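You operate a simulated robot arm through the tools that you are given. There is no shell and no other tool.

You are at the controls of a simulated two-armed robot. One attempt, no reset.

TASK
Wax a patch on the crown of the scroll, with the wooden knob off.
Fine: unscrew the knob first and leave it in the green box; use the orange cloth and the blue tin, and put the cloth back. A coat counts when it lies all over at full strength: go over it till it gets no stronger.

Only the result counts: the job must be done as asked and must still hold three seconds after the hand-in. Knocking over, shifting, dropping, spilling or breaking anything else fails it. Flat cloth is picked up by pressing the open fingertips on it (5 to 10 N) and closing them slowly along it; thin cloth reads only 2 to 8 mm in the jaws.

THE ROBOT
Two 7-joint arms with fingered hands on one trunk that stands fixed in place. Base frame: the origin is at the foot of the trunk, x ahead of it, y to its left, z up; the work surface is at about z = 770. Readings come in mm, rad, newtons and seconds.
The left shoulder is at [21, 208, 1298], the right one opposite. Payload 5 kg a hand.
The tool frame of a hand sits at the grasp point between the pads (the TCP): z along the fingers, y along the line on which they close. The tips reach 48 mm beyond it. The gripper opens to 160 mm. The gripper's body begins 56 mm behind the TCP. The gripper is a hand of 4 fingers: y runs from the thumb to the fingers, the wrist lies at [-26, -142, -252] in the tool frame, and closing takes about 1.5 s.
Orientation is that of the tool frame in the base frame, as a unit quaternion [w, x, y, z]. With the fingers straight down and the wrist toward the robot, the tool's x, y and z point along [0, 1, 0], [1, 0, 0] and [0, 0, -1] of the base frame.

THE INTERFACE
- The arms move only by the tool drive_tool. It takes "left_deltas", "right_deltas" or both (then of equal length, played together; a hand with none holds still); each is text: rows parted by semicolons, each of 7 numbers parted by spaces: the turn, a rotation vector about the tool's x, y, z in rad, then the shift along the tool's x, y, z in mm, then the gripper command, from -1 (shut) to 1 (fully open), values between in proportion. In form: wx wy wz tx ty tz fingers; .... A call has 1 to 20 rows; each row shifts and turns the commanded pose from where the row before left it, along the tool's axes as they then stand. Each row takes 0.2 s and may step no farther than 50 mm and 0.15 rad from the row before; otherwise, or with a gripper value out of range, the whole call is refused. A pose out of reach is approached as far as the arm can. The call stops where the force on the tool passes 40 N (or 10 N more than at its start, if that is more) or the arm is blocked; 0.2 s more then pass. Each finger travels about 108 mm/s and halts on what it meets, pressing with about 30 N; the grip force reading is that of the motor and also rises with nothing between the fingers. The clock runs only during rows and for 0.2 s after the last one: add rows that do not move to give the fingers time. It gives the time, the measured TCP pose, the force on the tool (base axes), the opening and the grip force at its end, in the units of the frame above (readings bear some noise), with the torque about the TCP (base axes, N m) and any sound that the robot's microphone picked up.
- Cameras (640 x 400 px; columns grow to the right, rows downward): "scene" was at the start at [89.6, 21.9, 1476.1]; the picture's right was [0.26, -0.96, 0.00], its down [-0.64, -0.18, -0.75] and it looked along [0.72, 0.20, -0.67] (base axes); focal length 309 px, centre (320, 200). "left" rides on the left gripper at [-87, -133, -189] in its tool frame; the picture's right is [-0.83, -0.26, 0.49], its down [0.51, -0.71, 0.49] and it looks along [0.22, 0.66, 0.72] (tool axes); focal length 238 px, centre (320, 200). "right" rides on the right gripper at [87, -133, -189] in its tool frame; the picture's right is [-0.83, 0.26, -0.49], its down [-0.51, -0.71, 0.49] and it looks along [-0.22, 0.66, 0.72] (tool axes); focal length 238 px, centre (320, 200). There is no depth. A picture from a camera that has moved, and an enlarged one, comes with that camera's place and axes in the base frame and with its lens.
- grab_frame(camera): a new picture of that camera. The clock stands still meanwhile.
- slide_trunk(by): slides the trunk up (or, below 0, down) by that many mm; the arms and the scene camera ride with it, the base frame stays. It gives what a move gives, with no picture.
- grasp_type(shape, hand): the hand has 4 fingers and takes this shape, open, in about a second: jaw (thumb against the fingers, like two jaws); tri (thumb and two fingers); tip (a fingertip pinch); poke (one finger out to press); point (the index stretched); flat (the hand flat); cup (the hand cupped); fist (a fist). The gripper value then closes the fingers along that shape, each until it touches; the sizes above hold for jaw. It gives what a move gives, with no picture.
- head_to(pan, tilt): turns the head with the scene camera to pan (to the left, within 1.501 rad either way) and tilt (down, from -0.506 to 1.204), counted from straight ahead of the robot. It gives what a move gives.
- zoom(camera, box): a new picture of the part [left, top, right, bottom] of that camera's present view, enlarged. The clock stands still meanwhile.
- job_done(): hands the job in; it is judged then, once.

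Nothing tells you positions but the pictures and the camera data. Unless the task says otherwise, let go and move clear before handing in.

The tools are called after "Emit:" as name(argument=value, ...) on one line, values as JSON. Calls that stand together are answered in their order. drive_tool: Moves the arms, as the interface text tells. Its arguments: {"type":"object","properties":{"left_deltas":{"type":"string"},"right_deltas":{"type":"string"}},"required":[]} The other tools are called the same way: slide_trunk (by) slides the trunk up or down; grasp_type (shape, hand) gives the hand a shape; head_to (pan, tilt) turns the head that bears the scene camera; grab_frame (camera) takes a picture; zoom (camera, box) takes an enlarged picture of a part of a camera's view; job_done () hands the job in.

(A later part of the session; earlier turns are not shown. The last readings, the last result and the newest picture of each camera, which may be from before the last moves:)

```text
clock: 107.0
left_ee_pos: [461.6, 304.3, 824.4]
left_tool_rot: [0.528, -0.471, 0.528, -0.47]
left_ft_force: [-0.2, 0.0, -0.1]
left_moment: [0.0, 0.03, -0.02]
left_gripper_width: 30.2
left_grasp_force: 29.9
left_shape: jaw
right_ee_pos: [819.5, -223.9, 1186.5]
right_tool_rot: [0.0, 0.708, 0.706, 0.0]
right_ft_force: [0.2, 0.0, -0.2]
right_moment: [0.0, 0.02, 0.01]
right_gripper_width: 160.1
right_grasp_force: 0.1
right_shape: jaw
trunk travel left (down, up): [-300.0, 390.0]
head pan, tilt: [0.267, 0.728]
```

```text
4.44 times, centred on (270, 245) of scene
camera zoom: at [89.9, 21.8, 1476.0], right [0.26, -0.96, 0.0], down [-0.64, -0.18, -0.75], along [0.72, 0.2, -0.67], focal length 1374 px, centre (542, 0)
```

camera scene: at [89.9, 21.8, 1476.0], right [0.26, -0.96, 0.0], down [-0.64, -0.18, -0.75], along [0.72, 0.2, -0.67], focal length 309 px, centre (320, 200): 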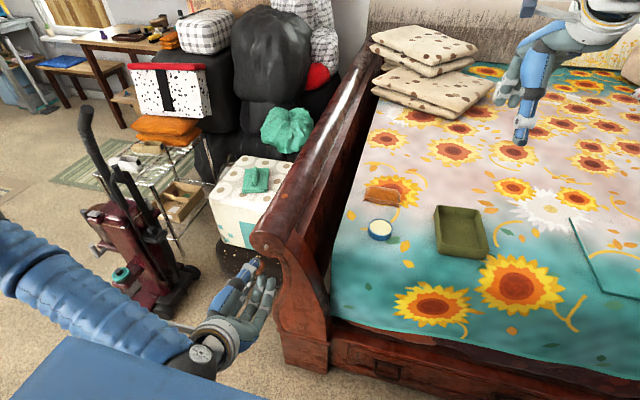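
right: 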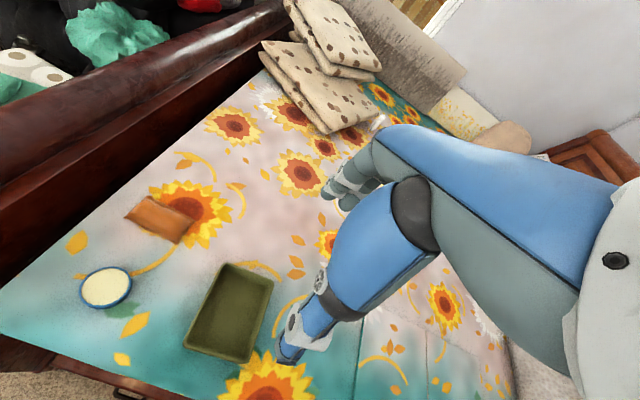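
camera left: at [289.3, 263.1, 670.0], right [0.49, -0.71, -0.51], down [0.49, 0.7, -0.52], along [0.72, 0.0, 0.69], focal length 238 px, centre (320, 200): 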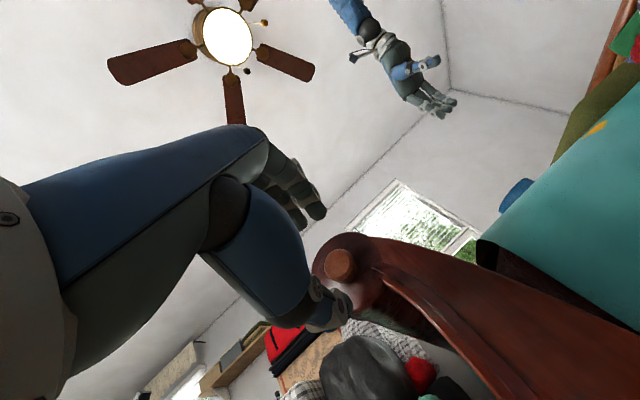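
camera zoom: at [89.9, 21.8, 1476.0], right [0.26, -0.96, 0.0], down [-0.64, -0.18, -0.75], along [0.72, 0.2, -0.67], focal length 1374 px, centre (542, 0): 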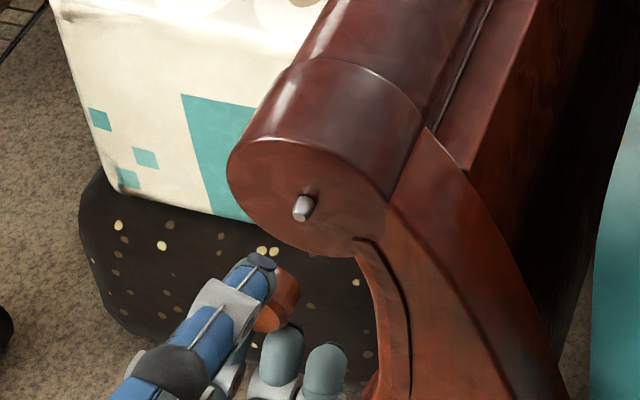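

The knob is off and held, and its bare metal stud shows on the end face. I'll carry it back through the proven rotation so the fingers point down, then over to the green box.

Emit:
drive_tool(left_deltas="0 0 0 -30.7 -10.6 4.5 -1; 0 0 0 -30.7 -10.6 4.5 -1; 0 0 0 -30.7 -10.6 4.5 -1; 0 0 0 -30.7 -10.6 4.5 -1; 0 0 0.1458 0 0 0 -1; 0 0 0.1458 0 0 0 -1; 0 0 0.1458 0 0 0 -1; 0 0 0.1458 0 0 0 -1; 0 0 0.1458 0 0 0 -1; 0 0 0.1458 0 0 0 -1; 0 0 0.1458 0 0 0 -1; 0 0 0.1458 0 0 0 -1; 0 0 0.1458 0 0 0 -1; 0 0 0.1458 0 0 0 -1; 0 0 0 0 0 0 -1")

Emit:
drive_tool(left_deltas="0.08637 0.08637 0.08637 0 0 0 -1; 0.08637 0.08637 0.08637 0 0 0 -1; 0.08637 0.08637 0.08637 0 0 0 -1; 0.08637 0.08637 0.08637 0 0 0 -1; 0.08637 0.08637 0.08637 0 0 0 -1; 0.08637 0.08637 0.08637 0 0 0 -1; 0.08637 0.08637 0.08637 0 0 0 -1; 0.08637 0.08637 0.08637 0 0 0 -1; 0.08637 0.08637 0.08637 0 0 0 -1; 0.08637 0.08637 0.08637 0 0 0 -1; 0.08637 0.08637 0.08637 0 0 0 -1; 0.08637 0.08637 0.08637 0 0 0 -1; 0.08637 0.08637 0.08637 0 0 0 -1; 0.08637 0.08637 0.08637 0 0 0 -1; 0 0 0 0 0 0 -1")

Emit:
grab_frame(camera="left")

Emit:
grab_frame(camera="right")

Emit:
grab_frame(camera="scene")

```text
clock: 110.2
left_ee_pos: [478.4, 421.4, 880.9]
left_tool_rot: [0.707, 0.002, 0.707, 0.001]
left_ft_force: [0.1, 0.1, -1.3]
left_moment: [-0.02, 0.01, 0.01]
left_gripper_width: 29.7
left_grasp_force: 29.7
left_shape: jaw
right_ee_pos: [821.0, -224.0, 1185.4]
right_tool_rot: [0.0, 0.707, 0.707, 0.0]
right_ft_force: [0.3, -0.4, 0.7]
right_moment: [-0.02, 0.02, -0.02]
right_gripper_width: 159.8
right_grasp_force: 0.1
right_shape: jaw
trunk travel left (down, up): [-300.0, 390.0]
head pan, tilt: [0.267, 0.728]
```

```text
clock: 113.4
left_ee_pos: [478.3, 422.4, 881.7]
left_tool_rot: [-0.002, 0.708, 0.707, 0.001]
left_ft_force: [-0.7, -0.1, 0.7]
left_moment: [-0.04, -0.05, 0.01]
left_gripper_width: 29.7
left_grasp_force: 30.0
left_shape: jaw
right_ee_pos: [819.7, -222.3, 1186.2]
right_tool_rot: [0.001, 0.707, 0.707, 0.0]
right_ft_force: [-0.4, 0.5, 0.2]
right_moment: [-0.03, -0.03, 0.01]
right_gripper_width: 160.1
right_grasp_force: 0.0
right_shape: jaw
trunk travel left (down, up): [-300.0, 390.0]
head pan, tilt: [0.267, 0.728]
```

```text
taken
camera left: at [344.5, 335.0, 1069.3], right [-0.26, -0.83, -0.49], down [-0.71, 0.51, -0.49], along [0.66, 0.22, -0.72], focal length 238 px, centre (320, 200)
```

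left: 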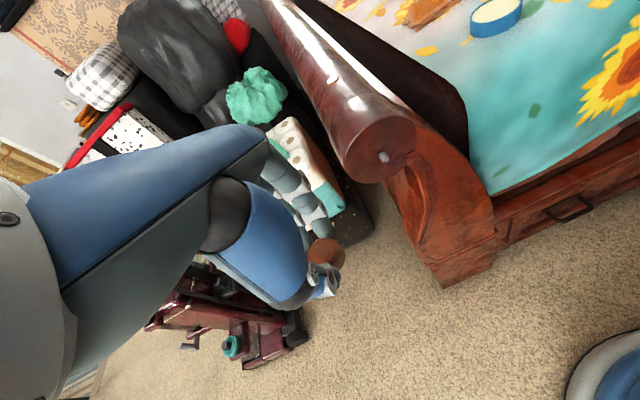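

```text
taken
camera right: at [686.7, -136.0, 1376.5], right [0.26, -0.83, 0.49], down [-0.71, -0.51, -0.49], along [0.66, -0.22, -0.72], focal length 238 px, centre (320, 200)
```

right: 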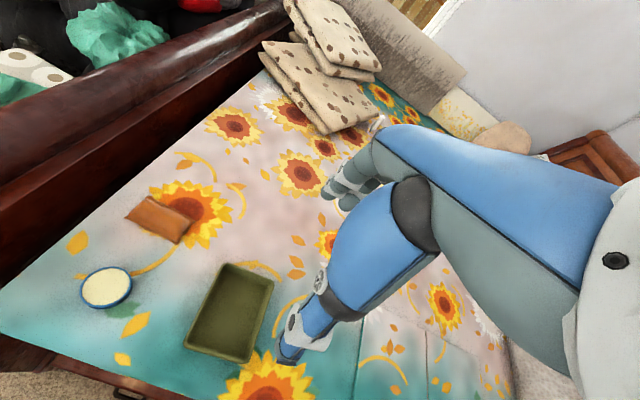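

```text
taken
camera scene: at [88.7, 22.6, 1476.1], right [0.26, -0.96, 0.0], down [-0.64, -0.18, -0.75], along [0.72, 0.2, -0.67], focal length 309 px, centre (320, 200)
```

scene: 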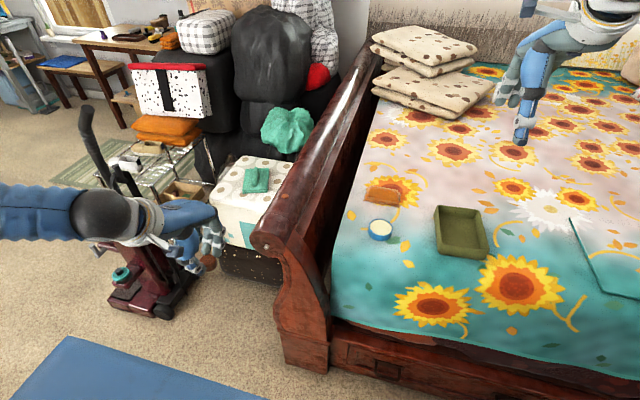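

Emit:
zoom(camera="right", box=[160, 240, 300, 380])

Emit:
zoom(camera="scene", box=[420, 190, 500, 270])

Emit:
zoom(camera="right", box=[60, 180, 220, 320])

Emit:
zoom(camera="scene", box=[350, 175, 420, 255])

```text
2.86 times, centred on (230, 310) of right
camera zoom: at [686.7, -136.0, 1376.5], right [0.26, -0.83, 0.49], down [-0.71, -0.51, -0.49], along [0.66, -0.22, -0.72], focal length 681 px, centre (577, -114)
```

zoom: 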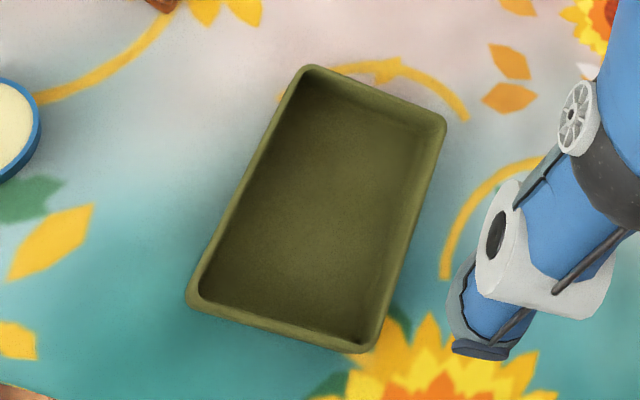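

```text
5.00 times, centred on (460, 230) of scene
camera zoom: at [88.7, 22.6, 1476.1], right [0.26, -0.96, 0.0], down [-0.64, -0.18, -0.75], along [0.72, 0.2, -0.67], focal length 1546 px, centre (-380, 50)
```

zoom: 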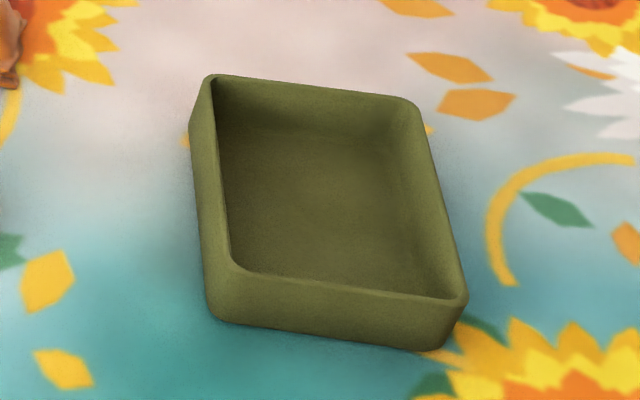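

```text
2.86 times, centred on (140, 250) of right
camera zoom: at [686.7, -136.0, 1376.5], right [0.26, -0.83, 0.49], down [-0.71, -0.51, -0.49], along [0.66, -0.22, -0.72], focal length 681 px, centre (834, 57)
```

zoom: 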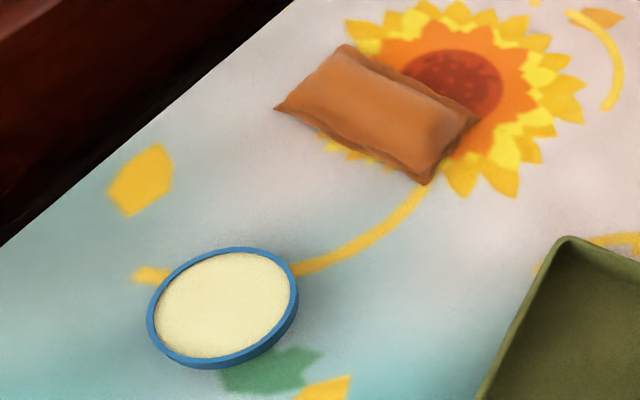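

```text
5.00 times, centred on (385, 215) of scene
camera zoom: at [88.7, 22.6, 1476.1], right [0.26, -0.96, 0.0], down [-0.64, -0.18, -0.75], along [0.72, 0.2, -0.67], focal length 1546 px, centre (-5, 125)
```

zoom: 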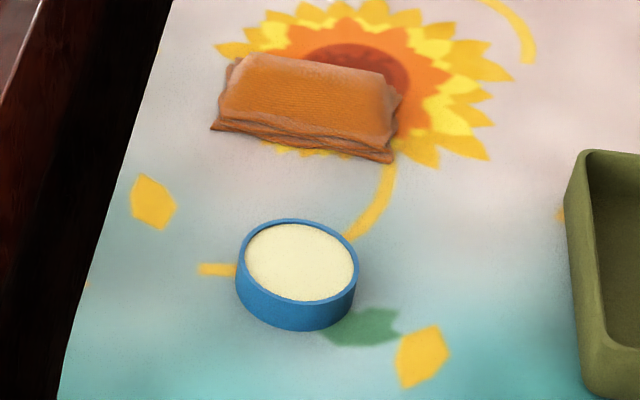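

The box rim is at z≈807, centred about (811, −216), roughly 165×115 mm. The right hand hovers above it, so I'll move that aside first, then carry the knob over high with the left.

Emit:
drive_tool(right_deltas="0 0 0 -37 -30 -2 1; 0 0 0 -37 -30 -2 1; 0 0 0 -37 -30 -2 1; 0 0 0 -37 -30 -2 1; 0 0 0 -37 -30 -2 1; 0 0 0 -37 -30 -2 1; 0 0 0 -37 -30 -2 1; 0 0 0 0 0 0 1", left_deltas="0 0 0 0 0 -20 -1; 0 0 0 0 0 -20 -1; 0 0 0 0 0 -20 -1; 0 0 0 0 0 -20 -1; 0 0 0 0 0 -20 -1; 0 0 0 0 0 -20 -1; 0 0 0 0 0 -20 -1; 0 0 0 0 0 0 -1")

Emit:
drive_tool(left_deltas="0 0 0 -37.5 19.6 0 -1; 0 0 0 -37.5 19.6 0 -1; 0 0 0 -37.5 19.6 0 -1; 0 0 0 -37.5 19.6 0 -1; 0 0 0 -37.5 19.6 0 -1; 0 0 0 -37.5 19.6 0 -1; 0 0 0 -37.5 19.6 0 -1; 0 0 0 -37.5 19.6 0 -1; 0 0 0 -37.5 19.6 0 -1; 0 0 0 0 0 0 -1")

Emit:
grab_frame(camera="scene")

```text
clock: 115.2
left_ee_pos: [479.7, 423.6, 1020.3]
left_tool_rot: [-0.001, 0.708, 0.707, 0.0]
left_ft_force: [0.5, 0.0, -1.1]
left_moment: [-0.08, 0.06, -0.03]
left_gripper_width: 29.7
left_grasp_force: 29.9
left_shape: jaw
right_ee_pos: [610.1, -479.0, 1201.6]
right_tool_rot: [0.001, 0.707, 0.707, -0.001]
right_ft_force: [0.1, 1.6, -0.4]
right_moment: [-0.06, 0.09, 0.0]
right_gripper_width: 159.8
right_grasp_force: 0.0
right_shape: jaw
trunk travel left (down, up): [-300.0, 390.0]
head pan, tilt: [0.267, 0.728]
```

```text
clock: 117.4
left_ee_pos: [655.0, 86.1, 1020.9]
left_tool_rot: [0.0, 0.708, 0.707, 0.0]
left_ft_force: [-0.4, 1.3, 0.2]
left_moment: [-0.12, 0.02, -0.03]
left_gripper_width: 30.0
left_grasp_force: 29.9
left_shape: jaw
right_ee_pos: [609.7, -480.0, 1202.7]
right_tool_rot: [0.001, 0.707, 0.707, -0.001]
right_ft_force: [1.0, 1.5, 0.5]
right_moment: [-0.12, 0.01, -0.05]
right_gripper_width: 160.0
right_grasp_force: 0.2
right_shape: jaw
trunk travel left (down, up): [-300.0, 390.0]
head pan, tilt: [0.267, 0.728]
```

```text
taken
camera scene: at [89.3, 23.7, 1476.1], right [0.26, -0.96, 0.0], down [-0.64, -0.18, -0.75], along [0.72, 0.2, -0.67], focal length 309 px, centre (320, 200)
```

scene: 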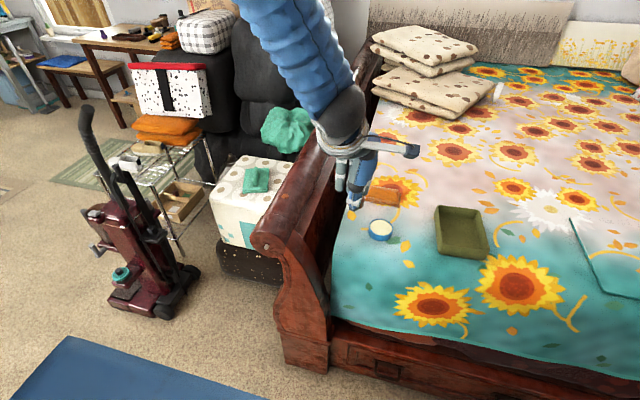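

Emit:
drive_tool(left_deltas="0 0 0 -37.8 19.5 0 -1; 0 0 0 -37.8 19.5 0 -1; 0 0 0 -37.8 19.5 0 -1; 0 0 0 -37.8 19.5 0 -1; 0 0 0 -37.8 19.5 0 -1; 0 0 0 -37.8 19.5 0 -1; 0 0 0 -37.8 19.5 0 -1; 0 0 0 -37.8 19.5 0 -1; 0 0 0 0 0 0 -1; 0 0 0 0 0 0 -1")

Emit:
grab_frame(camera="scene")

Emit:
grab_frame(camera="left")

Emit:
grab_frame(camera="right")

```text
clock: 119.6
left_ee_pos: [810.8, -220.9, 1018.1]
left_tool_rot: [-0.001, 0.708, 0.706, 0.001]
left_ft_force: [0.2, -0.6, -0.9]
left_moment: [0.05, 0.0, 0.03]
left_gripper_width: 29.6
left_grasp_force: 30.4
left_shape: jaw
right_ee_pos: [610.0, -482.0, 1200.8]
right_tool_rot: [-0.001, 0.707, 0.707, 0.0]
right_ft_force: [-0.4, -1.0, -0.5]
right_moment: [0.03, 0.02, 0.02]
right_gripper_width: 159.6
right_grasp_force: 0.1
right_shape: jaw
trunk travel left (down, up): [-300.0, 390.0]
head pan, tilt: [0.267, 0.728]
```

```text
taken
camera scene: at [90.0, 20.5, 1476.1], right [0.26, -0.96, 0.0], down [-0.64, -0.17, -0.75], along [0.72, 0.2, -0.67], focal length 309 px, centre (320, 200)
```

scene: 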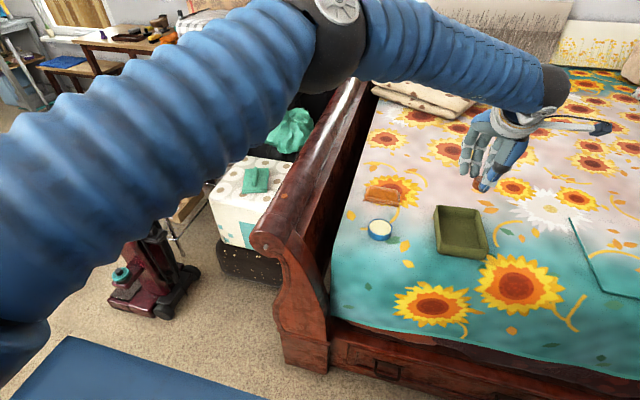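

```text
taken
camera left: at [676.8, -308.1, 1206.5], right [-0.26, -0.83, -0.49], down [-0.71, 0.51, -0.49], along [0.66, 0.22, -0.72], focal length 238 px, centre (320, 200)
```

left: 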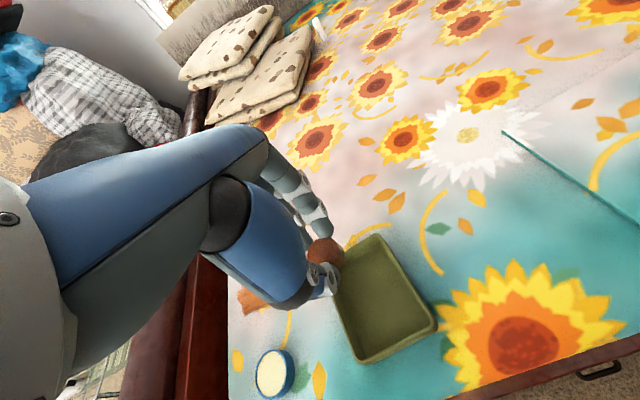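

```text
taken
camera right: at [477.6, -396.5, 1390.4], right [0.26, -0.84, 0.49], down [-0.71, -0.5, -0.49], along [0.65, -0.22, -0.72], focal length 238 px, centre (320, 200)
```

right: 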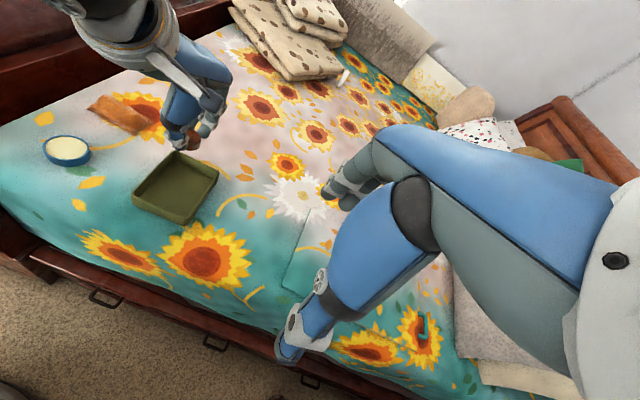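

The knob is above the box centre. I'll lower it in two stages.

Emit:
drive_tool(left_deltas="0 0 0 3 0 30 -1; 0 0 0 0 0 30 -1; 0 0 0 0 0 30 -1; 0 0 0 0 0 25 -1; 0 0 0 0 0 15 -1; 0 0 0 0 0 0 -1")

Emit:
zoom(camera="scene", box=[400, 120, 540, 280])

Emit:
zoom(camera="left", box=[240, 160, 440, 360])

Emit:
zoom(camera="right", box=[100, 80, 260, 240])

```text
clock: 121.0
left_ee_pos: [810.6, -217.2, 890.2]
left_tool_rot: [-0.001, 0.707, 0.707, 0.001]
left_ft_force: [-0.7, 0.3, -0.5]
left_moment: [0.01, -0.02, -0.02]
left_gripper_width: 29.8
left_grasp_force: 29.5
left_shape: jaw
right_ee_pos: [609.9, -482.0, 1201.1]
right_tool_rot: [0.0, 0.708, 0.707, 0.0]
right_ft_force: [0.2, 0.0, -0.6]
right_moment: [0.02, 0.0, -0.01]
right_gripper_width: 159.6
right_grasp_force: 0.1
right_shape: jaw
trunk travel left (down, up): [-300.0, 390.0]
head pan, tilt: [0.267, 0.728]
```

```text
2.50 times, centred on (470, 200) of scene
camera zoom: at [89.5, 21.3, 1476.1], right [0.26, -0.96, 0.0], down [-0.64, -0.18, -0.75], along [0.72, 0.2, -0.67], focal length 773 px, centre (-55, 200)
```

zoom: 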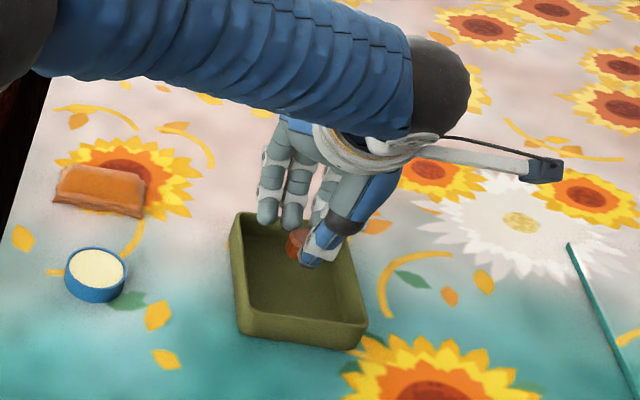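

```text
2.00 times, centred on (340, 260) of left
camera zoom: at [676.7, -303.6, 1077.2], right [-0.26, -0.83, -0.49], down [-0.71, 0.51, -0.49], along [0.66, 0.22, -0.72], focal length 477 px, centre (280, 80)
```

zoom: 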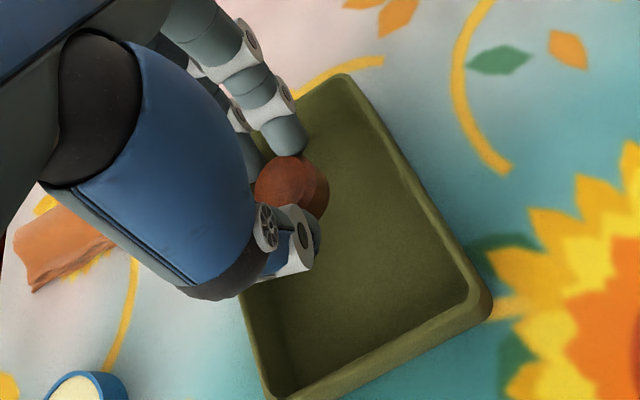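

```text
2.50 times, centred on (180, 160) of right
camera zoom: at [477.2, -395.7, 1390.8], right [0.26, -0.83, 0.49], down [-0.71, -0.51, -0.49], along [0.66, -0.22, -0.72], focal length 596 px, centre (670, 300)
```

zoom: 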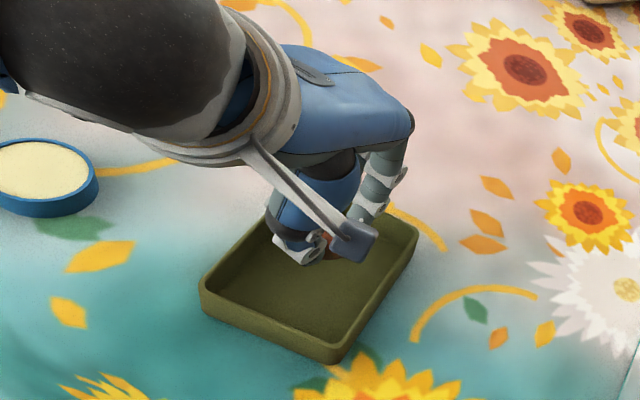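

Emit:
drive_tool(left_deltas="0 0 0 0 0 18 -1; 0 0 0 0 0 14 -1; 0 0 0 0 0 8 -1; 0 0 0 0 0 3 -1; 0 0 0 0 0 0 -1")

Emit:
zoom(camera="scene", box=[420, 160, 520, 270])

Emit:
zoom(camera="left", box=[240, 160, 440, 360])

```text
clock: 122.2
left_ee_pos: [810.7, -215.4, 847.6]
left_tool_rot: [-0.001, 0.707, 0.707, 0.001]
left_ft_force: [-0.3, -0.7, -0.6]
left_moment: [0.01, 0.04, 0.03]
left_gripper_width: 29.8
left_grasp_force: 29.6
left_shape: jaw
right_ee_pos: [610.0, -482.1, 1201.1]
right_tool_rot: [0.0, 0.707, 0.707, 0.0]
right_ft_force: [0.0, 0.4, 0.1]
right_moment: [-0.03, 0.0, 0.03]
right_gripper_width: 159.7
right_grasp_force: 0.1
right_shape: jaw
trunk travel left (down, up): [-300.0, 390.0]
head pan, tilt: [0.267, 0.728]
```

```text
3.64 times, centred on (470, 215) of scene
camera zoom: at [89.7, 21.3, 1476.1], right [0.26, -0.96, 0.0], down [-0.64, -0.18, -0.75], along [0.72, 0.2, -0.67], focal length 1125 px, centre (-226, 146)
```

zoom: 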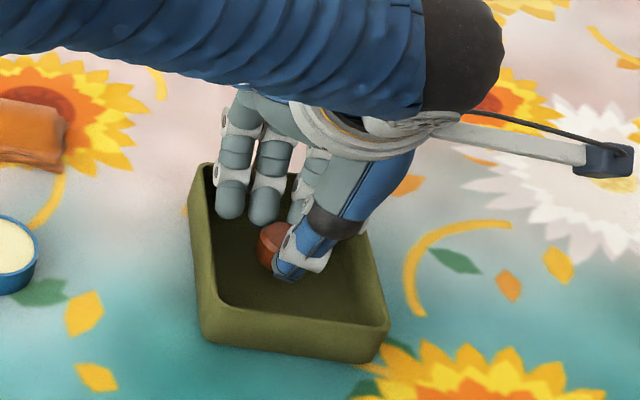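

```text
2.00 times, centred on (340, 260) of left
camera zoom: at [677.3, -303.7, 1034.5], right [-0.26, -0.83, -0.49], down [-0.71, 0.51, -0.49], along [0.66, 0.22, -0.72], focal length 477 px, centre (280, 80)
```

zoom: 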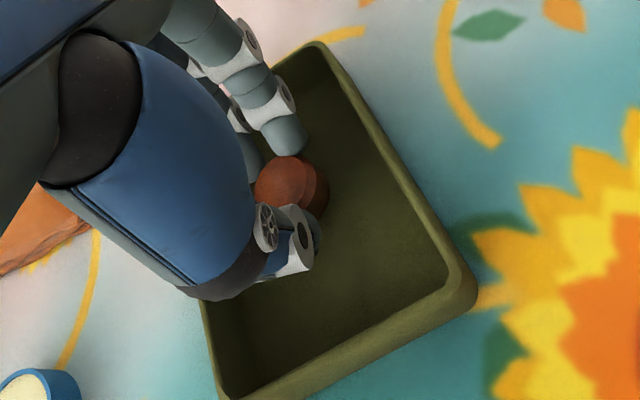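

Emit:
drive_tool(left_deltas="0 0 0 0 0 2 -1; 0 0 0 0 0 2 -1; 0 0 0 0 0 2 -1; 0 0 0 0 0 0 -1")

```text
clock: 123.2
left_ee_pos: [811.7, -215.4, 840.9]
left_tool_rot: [-0.002, 0.708, 0.707, 0.001]
left_ft_force: [0.1, -1.2, 0.1]
left_moment: [0.0, 0.0, -0.02]
left_gripper_width: 29.7
left_grasp_force: 30.3
left_shape: jaw
right_ee_pos: [609.8, -481.0, 1201.5]
right_tool_rot: [0.001, 0.707, 0.707, 0.0]
right_ft_force: [0.6, 0.3, 0.5]
right_moment: [0.01, 0.05, -0.04]
right_gripper_width: 160.1
right_grasp_force: 0.1
right_shape: jaw
trunk travel left (down, up): [-300.0, 390.0]
head pan, tilt: [0.267, 0.728]
```

Emit:
drive_tool(left_deltas="0 0 0 0 0 1.5 -1; 0 0 0 0 0 1.5 -1; 0 0 0 0 0 0 -1")

Emit:
drive_tool(left_deltas="0 0 0 0 0 1 -1; 0 0 0 0 0 1 -1; 0 0 0 0 0 0 -1")

Emit:
zoom(camera="scene", box=[420, 160, 520, 270])

```text
clock: 124.0
left_ee_pos: [811.7, -214.8, 837.0]
left_tool_rot: [-0.001, 0.707, 0.707, 0.001]
left_ft_force: [1.5, 0.0, -0.2]
left_moment: [0.0, -0.03, -0.01]
left_gripper_width: 29.9
left_grasp_force: 29.4
left_shape: jaw
right_ee_pos: [610.1, -482.6, 1200.0]
right_tool_rot: [0.0, 0.708, 0.706, 0.0]
right_ft_force: [-0.5, 0.4, -0.6]
right_moment: [-0.01, 0.0, -0.01]
right_gripper_width: 159.9
right_grasp_force: 0.1
right_shape: jaw
trunk travel left (down, up): [-300.0, 390.0]
head pan, tilt: [0.267, 0.728]
```

```text
clock: 124.8
left_ee_pos: [810.2, -216.9, 835.6]
left_tool_rot: [0.0, 0.707, 0.707, 0.001]
left_ft_force: [-0.2, 0.6, -0.6]
left_moment: [0.03, -0.02, 0.02]
left_gripper_width: 30.0
left_grasp_force: 30.0
left_shape: jaw
right_ee_pos: [609.4, -481.9, 1201.7]
right_tool_rot: [0.0, 0.708, 0.707, 0.0]
right_ft_force: [0.1, 0.1, 0.6]
right_moment: [-0.02, -0.01, -0.02]
right_gripper_width: 159.8
right_grasp_force: 0.1
right_shape: jaw
trunk travel left (down, up): [-300.0, 390.0]
head pan, tilt: [0.267, 0.728]
```

```text
3.64 times, centred on (470, 215) of scene
camera zoom: at [89.7, 21.3, 1476.1], right [0.26, -0.96, 0.0], down [-0.64, -0.18, -0.75], along [0.72, 0.2, -0.67], focal length 1125 px, centre (-226, 146)
```

zoom: 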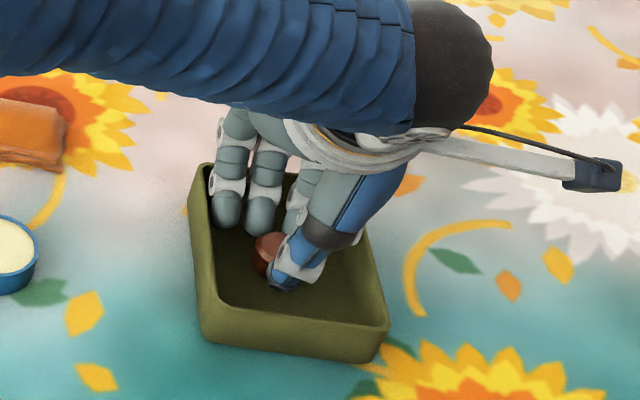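

Emit:
drive_tool(left_deltas="0 0 0 0 0 1.2 -1; 0 0 0 0 0 1.2 -1; 0 0 0 0 0 1.2 -1; 0 0 0 0 0 0 -1")

Emit:
drive_tool(left_deltas="0 0 0 0 0 1 -1; 0 0 0 0 0 1 -1; 0 0 0 0 0 0 -1")

```text
clock: 125.8
left_ee_pos: [810.6, -215.2, 833.8]
left_tool_rot: [0.0, 0.708, 0.706, 0.002]
left_ft_force: [-1.6, -0.4, 14.0]
left_moment: [0.01, -0.17, 0.0]
left_gripper_width: 30.1
left_grasp_force: 29.7
left_shape: jaw
right_ee_pos: [608.3, -482.0, 1202.2]
right_tool_rot: [0.0, 0.707, 0.707, 0.0]
right_ft_force: [0.1, 1.0, 0.5]
right_moment: [0.04, 0.02, 0.03]
right_gripper_width: 160.0
right_grasp_force: 0.1
right_shape: jaw
trunk travel left (down, up): [-300.0, 390.0]
head pan, tilt: [0.267, 0.728]
```

```text
clock: 126.6
left_ee_pos: [810.6, -215.6, 833.0]
left_tool_rot: [0.0, 0.707, 0.707, 0.002]
left_ft_force: [0.6, -1.9, 26.6]
left_moment: [-0.02, -0.32, 0.01]
left_gripper_width: 31.1
left_grasp_force: 30.2
left_shape: jaw
right_ee_pos: [607.4, -481.9, 1201.9]
right_tool_rot: [0.001, 0.708, 0.706, 0.001]
right_ft_force: [0.1, 0.2, -0.2]
right_moment: [-0.01, 0.0, -0.01]
right_gripper_width: 159.9
right_grasp_force: 0.0
right_shape: jaw
trunk travel left (down, up): [-300.0, 390.0]
head pan, tilt: [0.267, 0.728]
```

The knob rests on the box floor. I'll relieve the pressure, open gently and lift straight up.

Emit:
drive_tool(left_deltas="0 0 0 0 0 -1.5 -1; 0 0 0 0 0 -1.3 -1; 0 0 0 0 0 0 -0.6; 0 0 0 0 0 0 -0.45; 0 0 0 0 0 0 -0.3; 0 0 0 0 0 0 -0.15; 0 0 0 0 0 0 -0.1; 0 0 0 0 0 0 -0.1")

Emit:
zoom(camera="scene", box=[420, 160, 520, 270])

Emit:
zoom(camera="left", box=[240, 160, 440, 360])

```text
clock: 128.4
left_ee_pos: [809.8, -215.9, 833.1]
left_tool_rot: [-0.002, 0.707, 0.707, 0.002]
left_ft_force: [-1.5, -0.1, -1.0]
left_moment: [0.01, 0.03, 0.05]
left_gripper_width: 71.1
left_grasp_force: 0.1
left_shape: jaw
right_ee_pos: [609.8, -482.0, 1201.1]
right_tool_rot: [0.0, 0.708, 0.707, 0.0]
right_ft_force: [0.4, 0.5, 0.0]
right_moment: [0.0, -0.01, -0.05]
right_gripper_width: 159.9
right_grasp_force: 0.1
right_shape: jaw
trunk travel left (down, up): [-300.0, 390.0]
head pan, tilt: [0.267, 0.728]
```

```text
3.64 times, centred on (470, 215) of scene
camera zoom: at [89.5, 21.3, 1476.1], right [0.26, -0.96, 0.0], down [-0.64, -0.18, -0.75], along [0.72, 0.2, -0.67], focal length 1125 px, centre (-226, 146)
```

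zoom: 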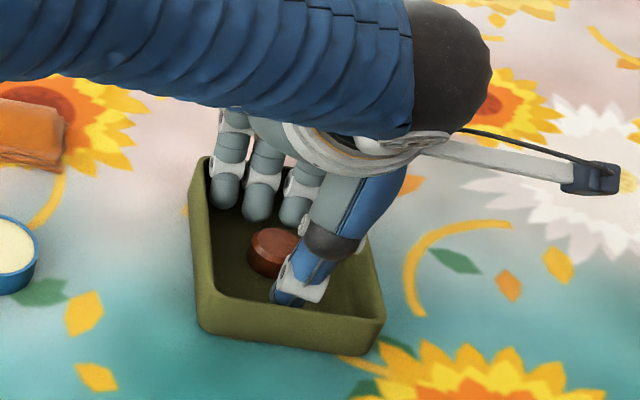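

```text
2.00 times, centred on (340, 260) of left
camera zoom: at [676.6, -303.0, 1020.8], right [-0.26, -0.83, -0.49], down [-0.71, 0.51, -0.49], along [0.66, 0.22, -0.72], focal length 477 px, centre (280, 80)
```

zoom: 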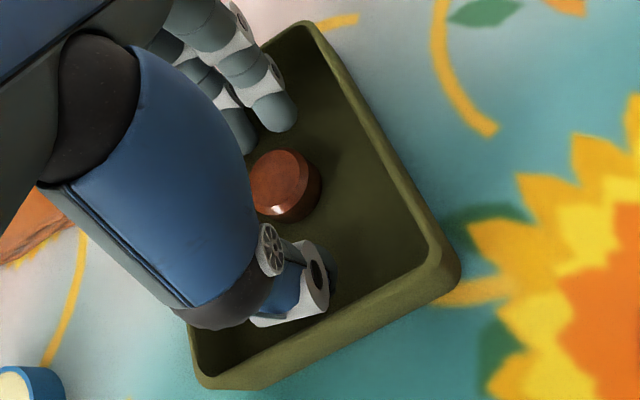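

Emit:
drive_tool(left_deltas="0 0 0 0 0 -10 -0.1; 0 0 0 0 0 -15 -0.1; 0 0 0 0 0 -25 -0.1; 0 0 0 0 0 -30 -0.1; 0 0 0 0 0 -40 -0.1; 0 0 0 0 0 -40 -0.1; 0 0 0 0 0 -40 -0.1; 0 0 0 0 0 0 -0.1")

Emit:
zoom(camera="scene", box=[420, 190, 500, 270])

Emit:
zoom(camera="left", box=[240, 160, 460, 380])

```text
clock: 130.2
left_ee_pos: [811.3, -217.0, 1032.1]
left_tool_rot: [-0.002, 0.708, 0.706, 0.0]
left_ft_force: [0.1, -0.3, -0.3]
left_moment: [0.02, 0.03, 0.0]
left_gripper_width: 71.5
left_grasp_force: 0.2
left_shape: jaw
right_ee_pos: [609.4, -481.0, 1200.4]
right_tool_rot: [-0.001, 0.707, 0.707, -0.001]
right_ft_force: [0.3, -0.1, -0.6]
right_moment: [-0.01, 0.05, 0.0]
right_gripper_width: 159.7
right_grasp_force: 0.0
right_shape: jaw
trunk travel left (down, up): [-300.0, 390.0]
head pan, tilt: [0.267, 0.728]
```

```text
5.00 times, centred on (460, 230) of scene
camera zoom: at [90.4, 21.2, 1475.9], right [0.26, -0.96, 0.0], down [-0.64, -0.18, -0.75], along [0.72, 0.2, -0.67], focal length 1546 px, centre (-380, 50)
```

zoom: 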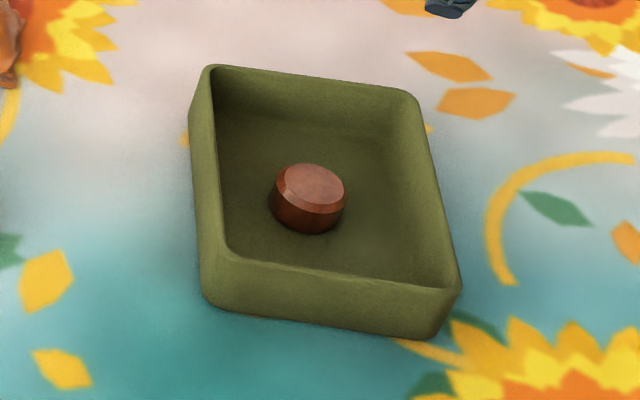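

```text
1.82 times, centred on (350, 270) of left
camera zoom: at [677.8, -303.8, 1220.9], right [-0.26, -0.83, -0.49], down [-0.71, 0.51, -0.49], along [0.66, 0.22, -0.72], focal length 433 px, centre (266, 73)
```

zoom: 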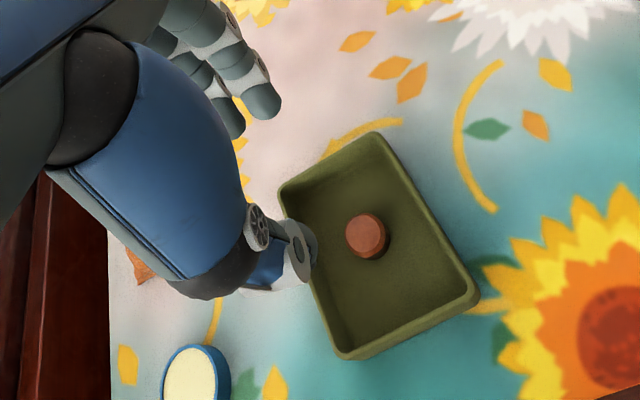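

The knob stands in the box. The opening fingers nudged the box about 11 mm away in x, so I'll move the left arm clear and ease the box back with the closed right hand.

Emit:
drive_tool(left_deltas="0 0 0 46 -11 -2 0; 0 0 0 46 -11 -2 0; 0 0 0 46 -11 -2 0; 0 0 0 46 -11 -2 0; 0 0 0 46 -11 -2 0; 0 0 0 46 -11 -2 0; 0 0 0 46 -11 -2 0; 0 0 0 46 -11 -2 0; 0 0 0 46 -11 -2 0; 0 0 0 46 -11 -2 0; 0 0 0 0 0 0 0")

Emit:
drive_tool(right_deltas="0 0 0 22.2 29.2 16.7 -1; 0 0 0 22.2 29.2 16.7 -1; 0 0 0 22.2 29.2 16.7 -1; 0 0 0 22.2 29.2 16.7 -1; 0 0 0 22.2 29.2 16.7 -1; 0 0 0 22.2 29.2 16.7 -1; 0 0 0 22.2 29.2 16.7 -1; 0 0 0 22.2 29.2 16.7 -1; 0 0 0 22.2 29.2 16.7 -1; 0 0 0 22.2 29.2 16.7 -1; 0 0 0 22.2 29.2 16.7 -1; 0 0 0 22.2 29.2 16.7 -1; 0 0 0 0 0 0 -1")

Emit:
grab_frame(camera="scene")

Emit:
grab_frame(camera="right")

```text
clock: 132.6
left_ee_pos: [701.2, 243.6, 1053.9]
left_tool_rot: [-0.002, 0.708, 0.707, 0.0]
left_ft_force: [0.0, -0.2, -0.9]
left_moment: [0.05, 0.03, 0.0]
left_gripper_width: 79.5
left_grasp_force: 0.0
left_shape: jaw
right_ee_pos: [610.5, -482.8, 1200.2]
right_tool_rot: [-0.002, 0.708, 0.706, 0.0]
right_ft_force: [1.1, -0.8, -0.1]
right_moment: [0.07, 0.04, 0.01]
right_gripper_width: 159.8
right_grasp_force: 0.0
right_shape: jaw
trunk travel left (down, up): [-300.0, 390.0]
head pan, tilt: [0.267, 0.728]
```

```text
clock: 135.4
left_ee_pos: [700.7, 242.6, 1054.9]
left_tool_rot: [-0.001, 0.708, 0.706, 0.001]
left_ft_force: [-0.3, -0.8, 0.8]
left_moment: [0.04, -0.05, 0.01]
left_gripper_width: 79.6
left_grasp_force: 0.2
left_shape: jaw
right_ee_pos: [958.6, -215.8, 999.5]
right_tool_rot: [0.0, 0.708, 0.707, 0.0]
right_ft_force: [-0.8, -0.7, 0.2]
right_moment: [0.02, -0.06, 0.01]
right_gripper_width: 0.0
right_grasp_force: 29.9
right_shape: jaw
trunk travel left (down, up): [-300.0, 390.0]
head pan, tilt: [0.267, 0.728]
```

```text
taken
camera scene: at [88.3, 21.2, 1476.3], right [0.26, -0.96, 0.0], down [-0.64, -0.18, -0.75], along [0.72, 0.2, -0.67], focal length 309 px, centre (320, 200)
```

scene: 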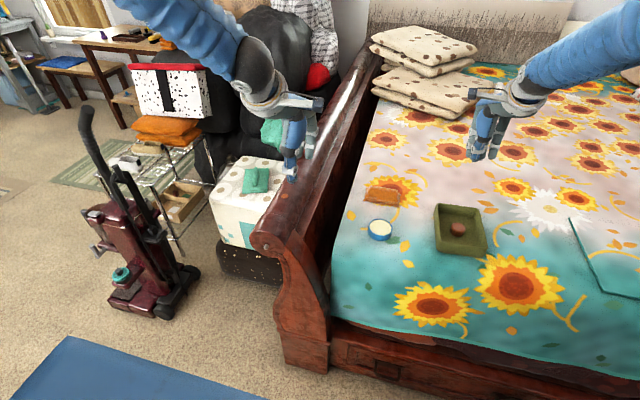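

```text
taken
camera right: at [826.2, -130.1, 1189.8], right [0.26, -0.83, 0.49], down [-0.71, -0.51, -0.49], along [0.66, -0.22, -0.72], focal length 238 px, centre (320, 200)
```

right: 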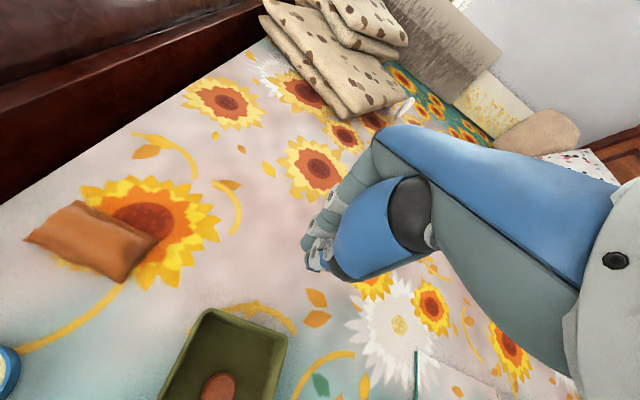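

Emit:
drive_tool(right_deltas="0 0 0 0 0 40 -1; 0 0 0 0 0 40 -1; 0 0 0 0 0 40 -1; 0 0 0 0 0 30 -1; 0 0 0 0 0 0 -1")

Emit:
zoom(camera="scene", box=[420, 180, 520, 270])

Emit:
grab_frame(camera="right")

```text
clock: 136.6
left_ee_pos: [700.5, 243.3, 1054.7]
left_tool_rot: [0.0, 0.707, 0.707, 0.001]
left_ft_force: [-0.1, 0.7, 0.2]
left_moment: [-0.07, -0.04, -0.02]
left_gripper_width: 79.8
left_grasp_force: 0.1
left_shape: jaw
right_ee_pos: [959.2, -214.7, 848.8]
right_tool_rot: [0.001, 0.708, 0.707, 0.0]
right_ft_force: [0.4, 0.5, -0.8]
right_moment: [0.01, -0.02, -0.02]
right_gripper_width: 0.0
right_grasp_force: 30.5
right_shape: jaw
trunk travel left (down, up): [-300.0, 390.0]
head pan, tilt: [0.267, 0.728]
```

```text
4.44 times, centred on (470, 225) of scene
camera zoom: at [89.2, 22.0, 1476.2], right [0.26, -0.96, 0.0], down [-0.64, -0.18, -0.75], along [0.72, 0.2, -0.67], focal length 1374 px, centre (-347, 89)
```

zoom: 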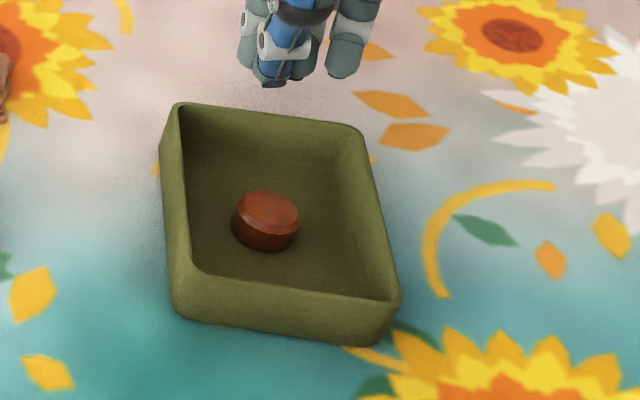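

```text
taken
camera right: at [827.2, -128.8, 1039.1], right [0.26, -0.83, 0.49], down [-0.71, -0.51, -0.49], along [0.66, -0.22, -0.72], focal length 238 px, centre (320, 200)
```

right: 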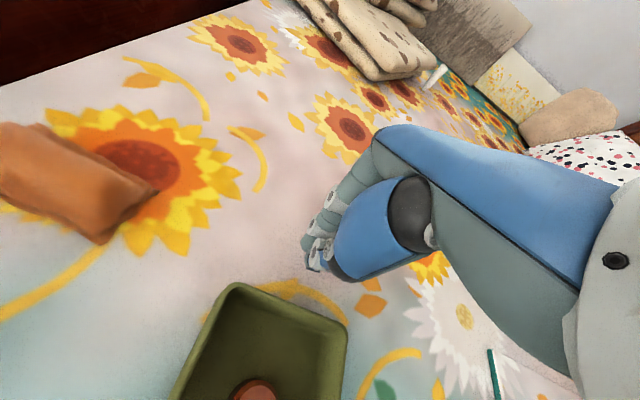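

Emit:
drive_tool(right_deltas="0 0 0 0 0 12 -1; 0 0 0 0 -12 0 -1; 0 0 0 0 -12 0 -1; 0 0 0 0 -6 0 -1; 0 0 0 0 0 0 -1")

Emit:
zoom(camera="scene", box=[420, 180, 520, 270])

```text
clock: 137.8
left_ee_pos: [701.3, 243.8, 1052.8]
left_tool_rot: [0.0, 0.707, 0.707, 0.001]
left_ft_force: [-0.2, 0.0, -0.3]
left_moment: [0.0, 0.01, 0.01]
left_gripper_width: 79.6
left_grasp_force: 0.1
left_shape: jaw
right_ee_pos: [930.6, -214.8, 838.5]
right_tool_rot: [0.0, 0.707, 0.707, 0.0]
right_ft_force: [0.2, -0.6, -0.7]
right_moment: [0.03, 0.0, -0.02]
right_gripper_width: 0.4
right_grasp_force: 30.1
right_shape: jaw
trunk travel left (down, up): [-300.0, 390.0]
head pan, tilt: [0.267, 0.728]
```

```text
4.44 times, centred on (470, 225) of scene
camera zoom: at [90.0, 21.7, 1476.0], right [0.26, -0.96, 0.0], down [-0.64, -0.18, -0.75], along [0.72, 0.2, -0.67], focal length 1374 px, centre (-347, 89)
```

zoom: 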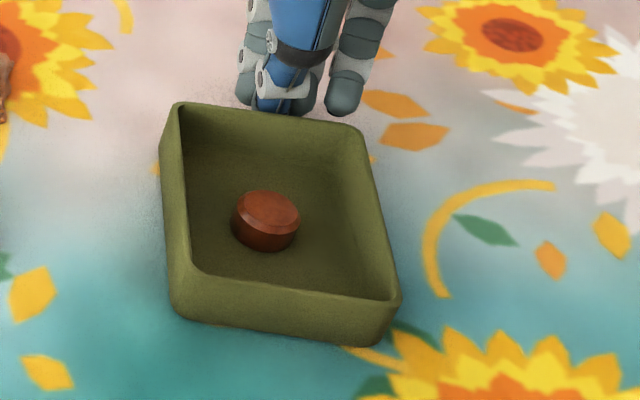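

Emit:
drive_tool(right_deltas="0 0 0 0 -3 0 -1; 0 0 0 0 -3 0 -1; 0 0 0 0 -3 0 -1; 0 0 0 0 0 0 -1")

Emit:
zoom(camera="scene", box=[420, 180, 520, 270])

```text
clock: 138.8
left_ee_pos: [701.2, 242.4, 1053.3]
left_tool_rot: [0.0, 0.707, 0.707, 0.0]
left_ft_force: [-0.5, -0.3, 0.0]
left_moment: [0.0, -0.02, 0.0]
left_gripper_width: 79.5
left_grasp_force: 0.1
left_shape: jaw
right_ee_pos: [920.9, -215.9, 838.5]
right_tool_rot: [0.0, 0.708, 0.706, 0.0]
right_ft_force: [0.7, -0.8, 0.2]
right_moment: [0.01, -0.02, -0.02]
right_gripper_width: 0.0
right_grasp_force: 29.9
right_shape: jaw
trunk travel left (down, up): [-300.0, 390.0]
head pan, tilt: [0.267, 0.728]
```

```text
4.44 times, centred on (470, 225) of scene
camera zoom: at [89.9, 21.8, 1476.0], right [0.26, -0.96, 0.0], down [-0.64, -0.18, -0.75], along [0.72, 0.2, -0.67], focal length 1374 px, centre (-347, 89)
```

zoom: 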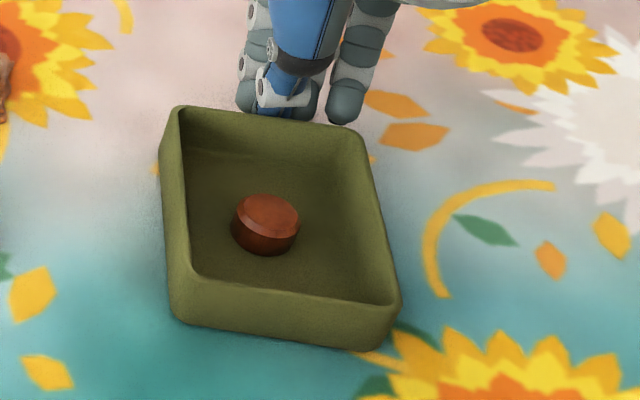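

Emit:
drive_tool(right_deltas="0 0 0 0 -2 0 -1; 0 0 0 0 -2 0 -1; 0 0 0 0 -2 0 -1; 0 0 0 0 0 0 -1")

Emit:
zoom(camera="scene", box=[420, 190, 500, 270])

```text
clock: 139.8
left_ee_pos: [701.5, 243.9, 1053.9]
left_tool_rot: [-0.001, 0.707, 0.707, 0.001]
left_ft_force: [0.0, -0.1, -0.6]
left_moment: [-0.01, 0.02, -0.02]
left_gripper_width: 79.5
left_grasp_force: 0.2
left_shape: jaw
right_ee_pos: [914.5, -216.8, 837.9]
right_tool_rot: [0.0, 0.707, 0.707, 0.001]
right_ft_force: [1.4, 0.4, 0.7]
right_moment: [0.02, -0.05, 0.04]
right_gripper_width: 0.0
right_grasp_force: 30.1
right_shape: jaw
trunk travel left (down, up): [-300.0, 390.0]
head pan, tilt: [0.267, 0.728]
```

```text
5.00 times, centred on (460, 230) of scene
camera zoom: at [89.9, 21.8, 1476.1], right [0.26, -0.96, 0.0], down [-0.64, -0.18, -0.75], along [0.72, 0.2, -0.67], focal length 1546 px, centre (-380, 50)
```

zoom: 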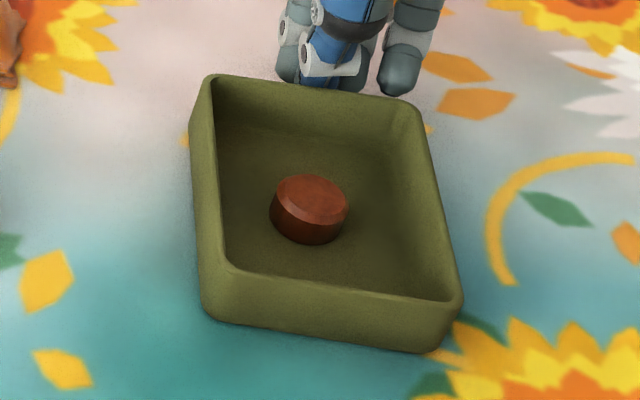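

The box is back in its original place within a couple of millimetres. I'll retract the right hand clear and up.

Emit:
drive_tool(right_deltas="0 0 0 0 10 0 -1; 0 0 0 0 10 0 -1; 0 0 0 0 0 -40 -1; 0 0 0 0 0 -45 -1; 0 0 0 0 0 -45 -1; 0 0 0 -20 -20 -30 -0.5; 0 0 0 -30 -30 -20 0; 0 0 0 -35 -30 -20 0; 0 0 0 -35 -30 -20 0; 0 0 0 -35 -30 -20 0; 0 0 0 -35 -30 -20 0; 0 0 0 -35 -30 -20 0; 0 0 0 -35 -30 -20 0; 0 0 0 0 0 0 0")

Emit:
grab_frame(camera="scene")

Emit:
zoom(camera="scene", box=[420, 190, 500, 270])

Emit:
grab_frame(camera="left")

```text
refused: row 8 steps farther than a row can; nothing moved
```

```text
taken
camera scene: at [89.9, 21.8, 1476.1], right [0.26, -0.96, 0.0], down [-0.64, -0.18, -0.75], along [0.72, 0.2, -0.67], focal length 309 px, centre (320, 200)
```

scene: 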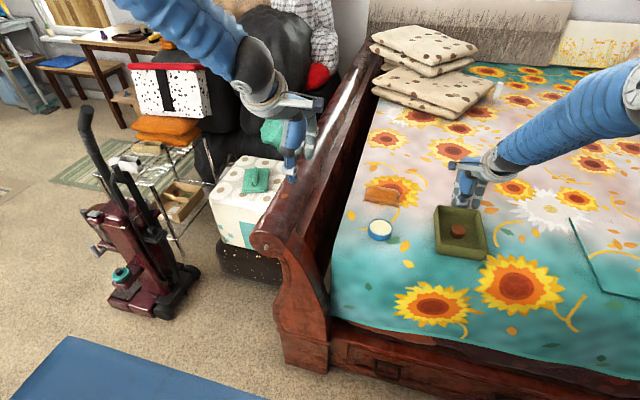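

```text
5.00 times, centred on (460, 230) of scene
camera zoom: at [89.9, 21.8, 1476.1], right [0.26, -0.96, 0.0], down [-0.64, -0.18, -0.75], along [0.72, 0.2, -0.67], focal length 1546 px, centre (-380, 50)
```

zoom: 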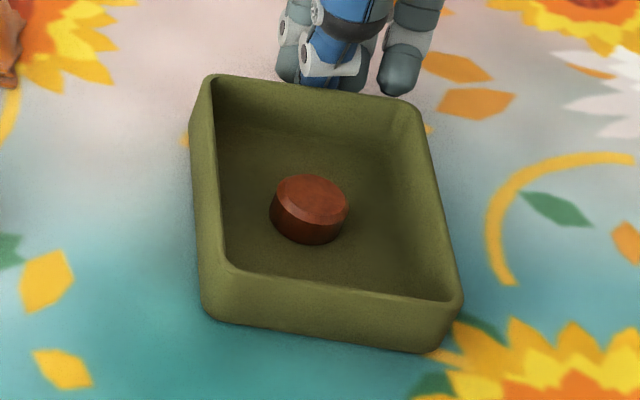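

```text
taken
camera left: at [567.8, 156.5, 1242.0], right [-0.26, -0.83, -0.49], down [-0.71, 0.51, -0.49], along [0.66, 0.22, -0.72], focal length 238 px, centre (320, 200)
```

left: 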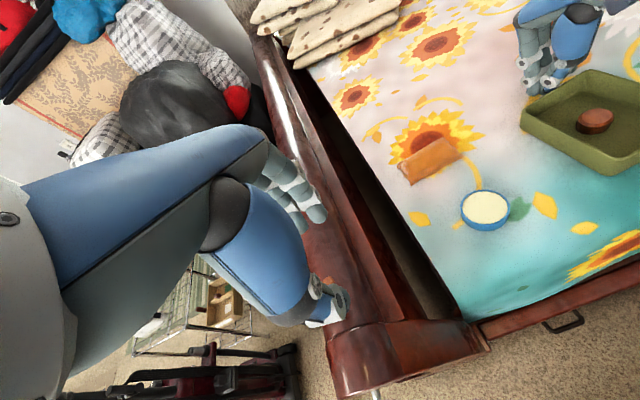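

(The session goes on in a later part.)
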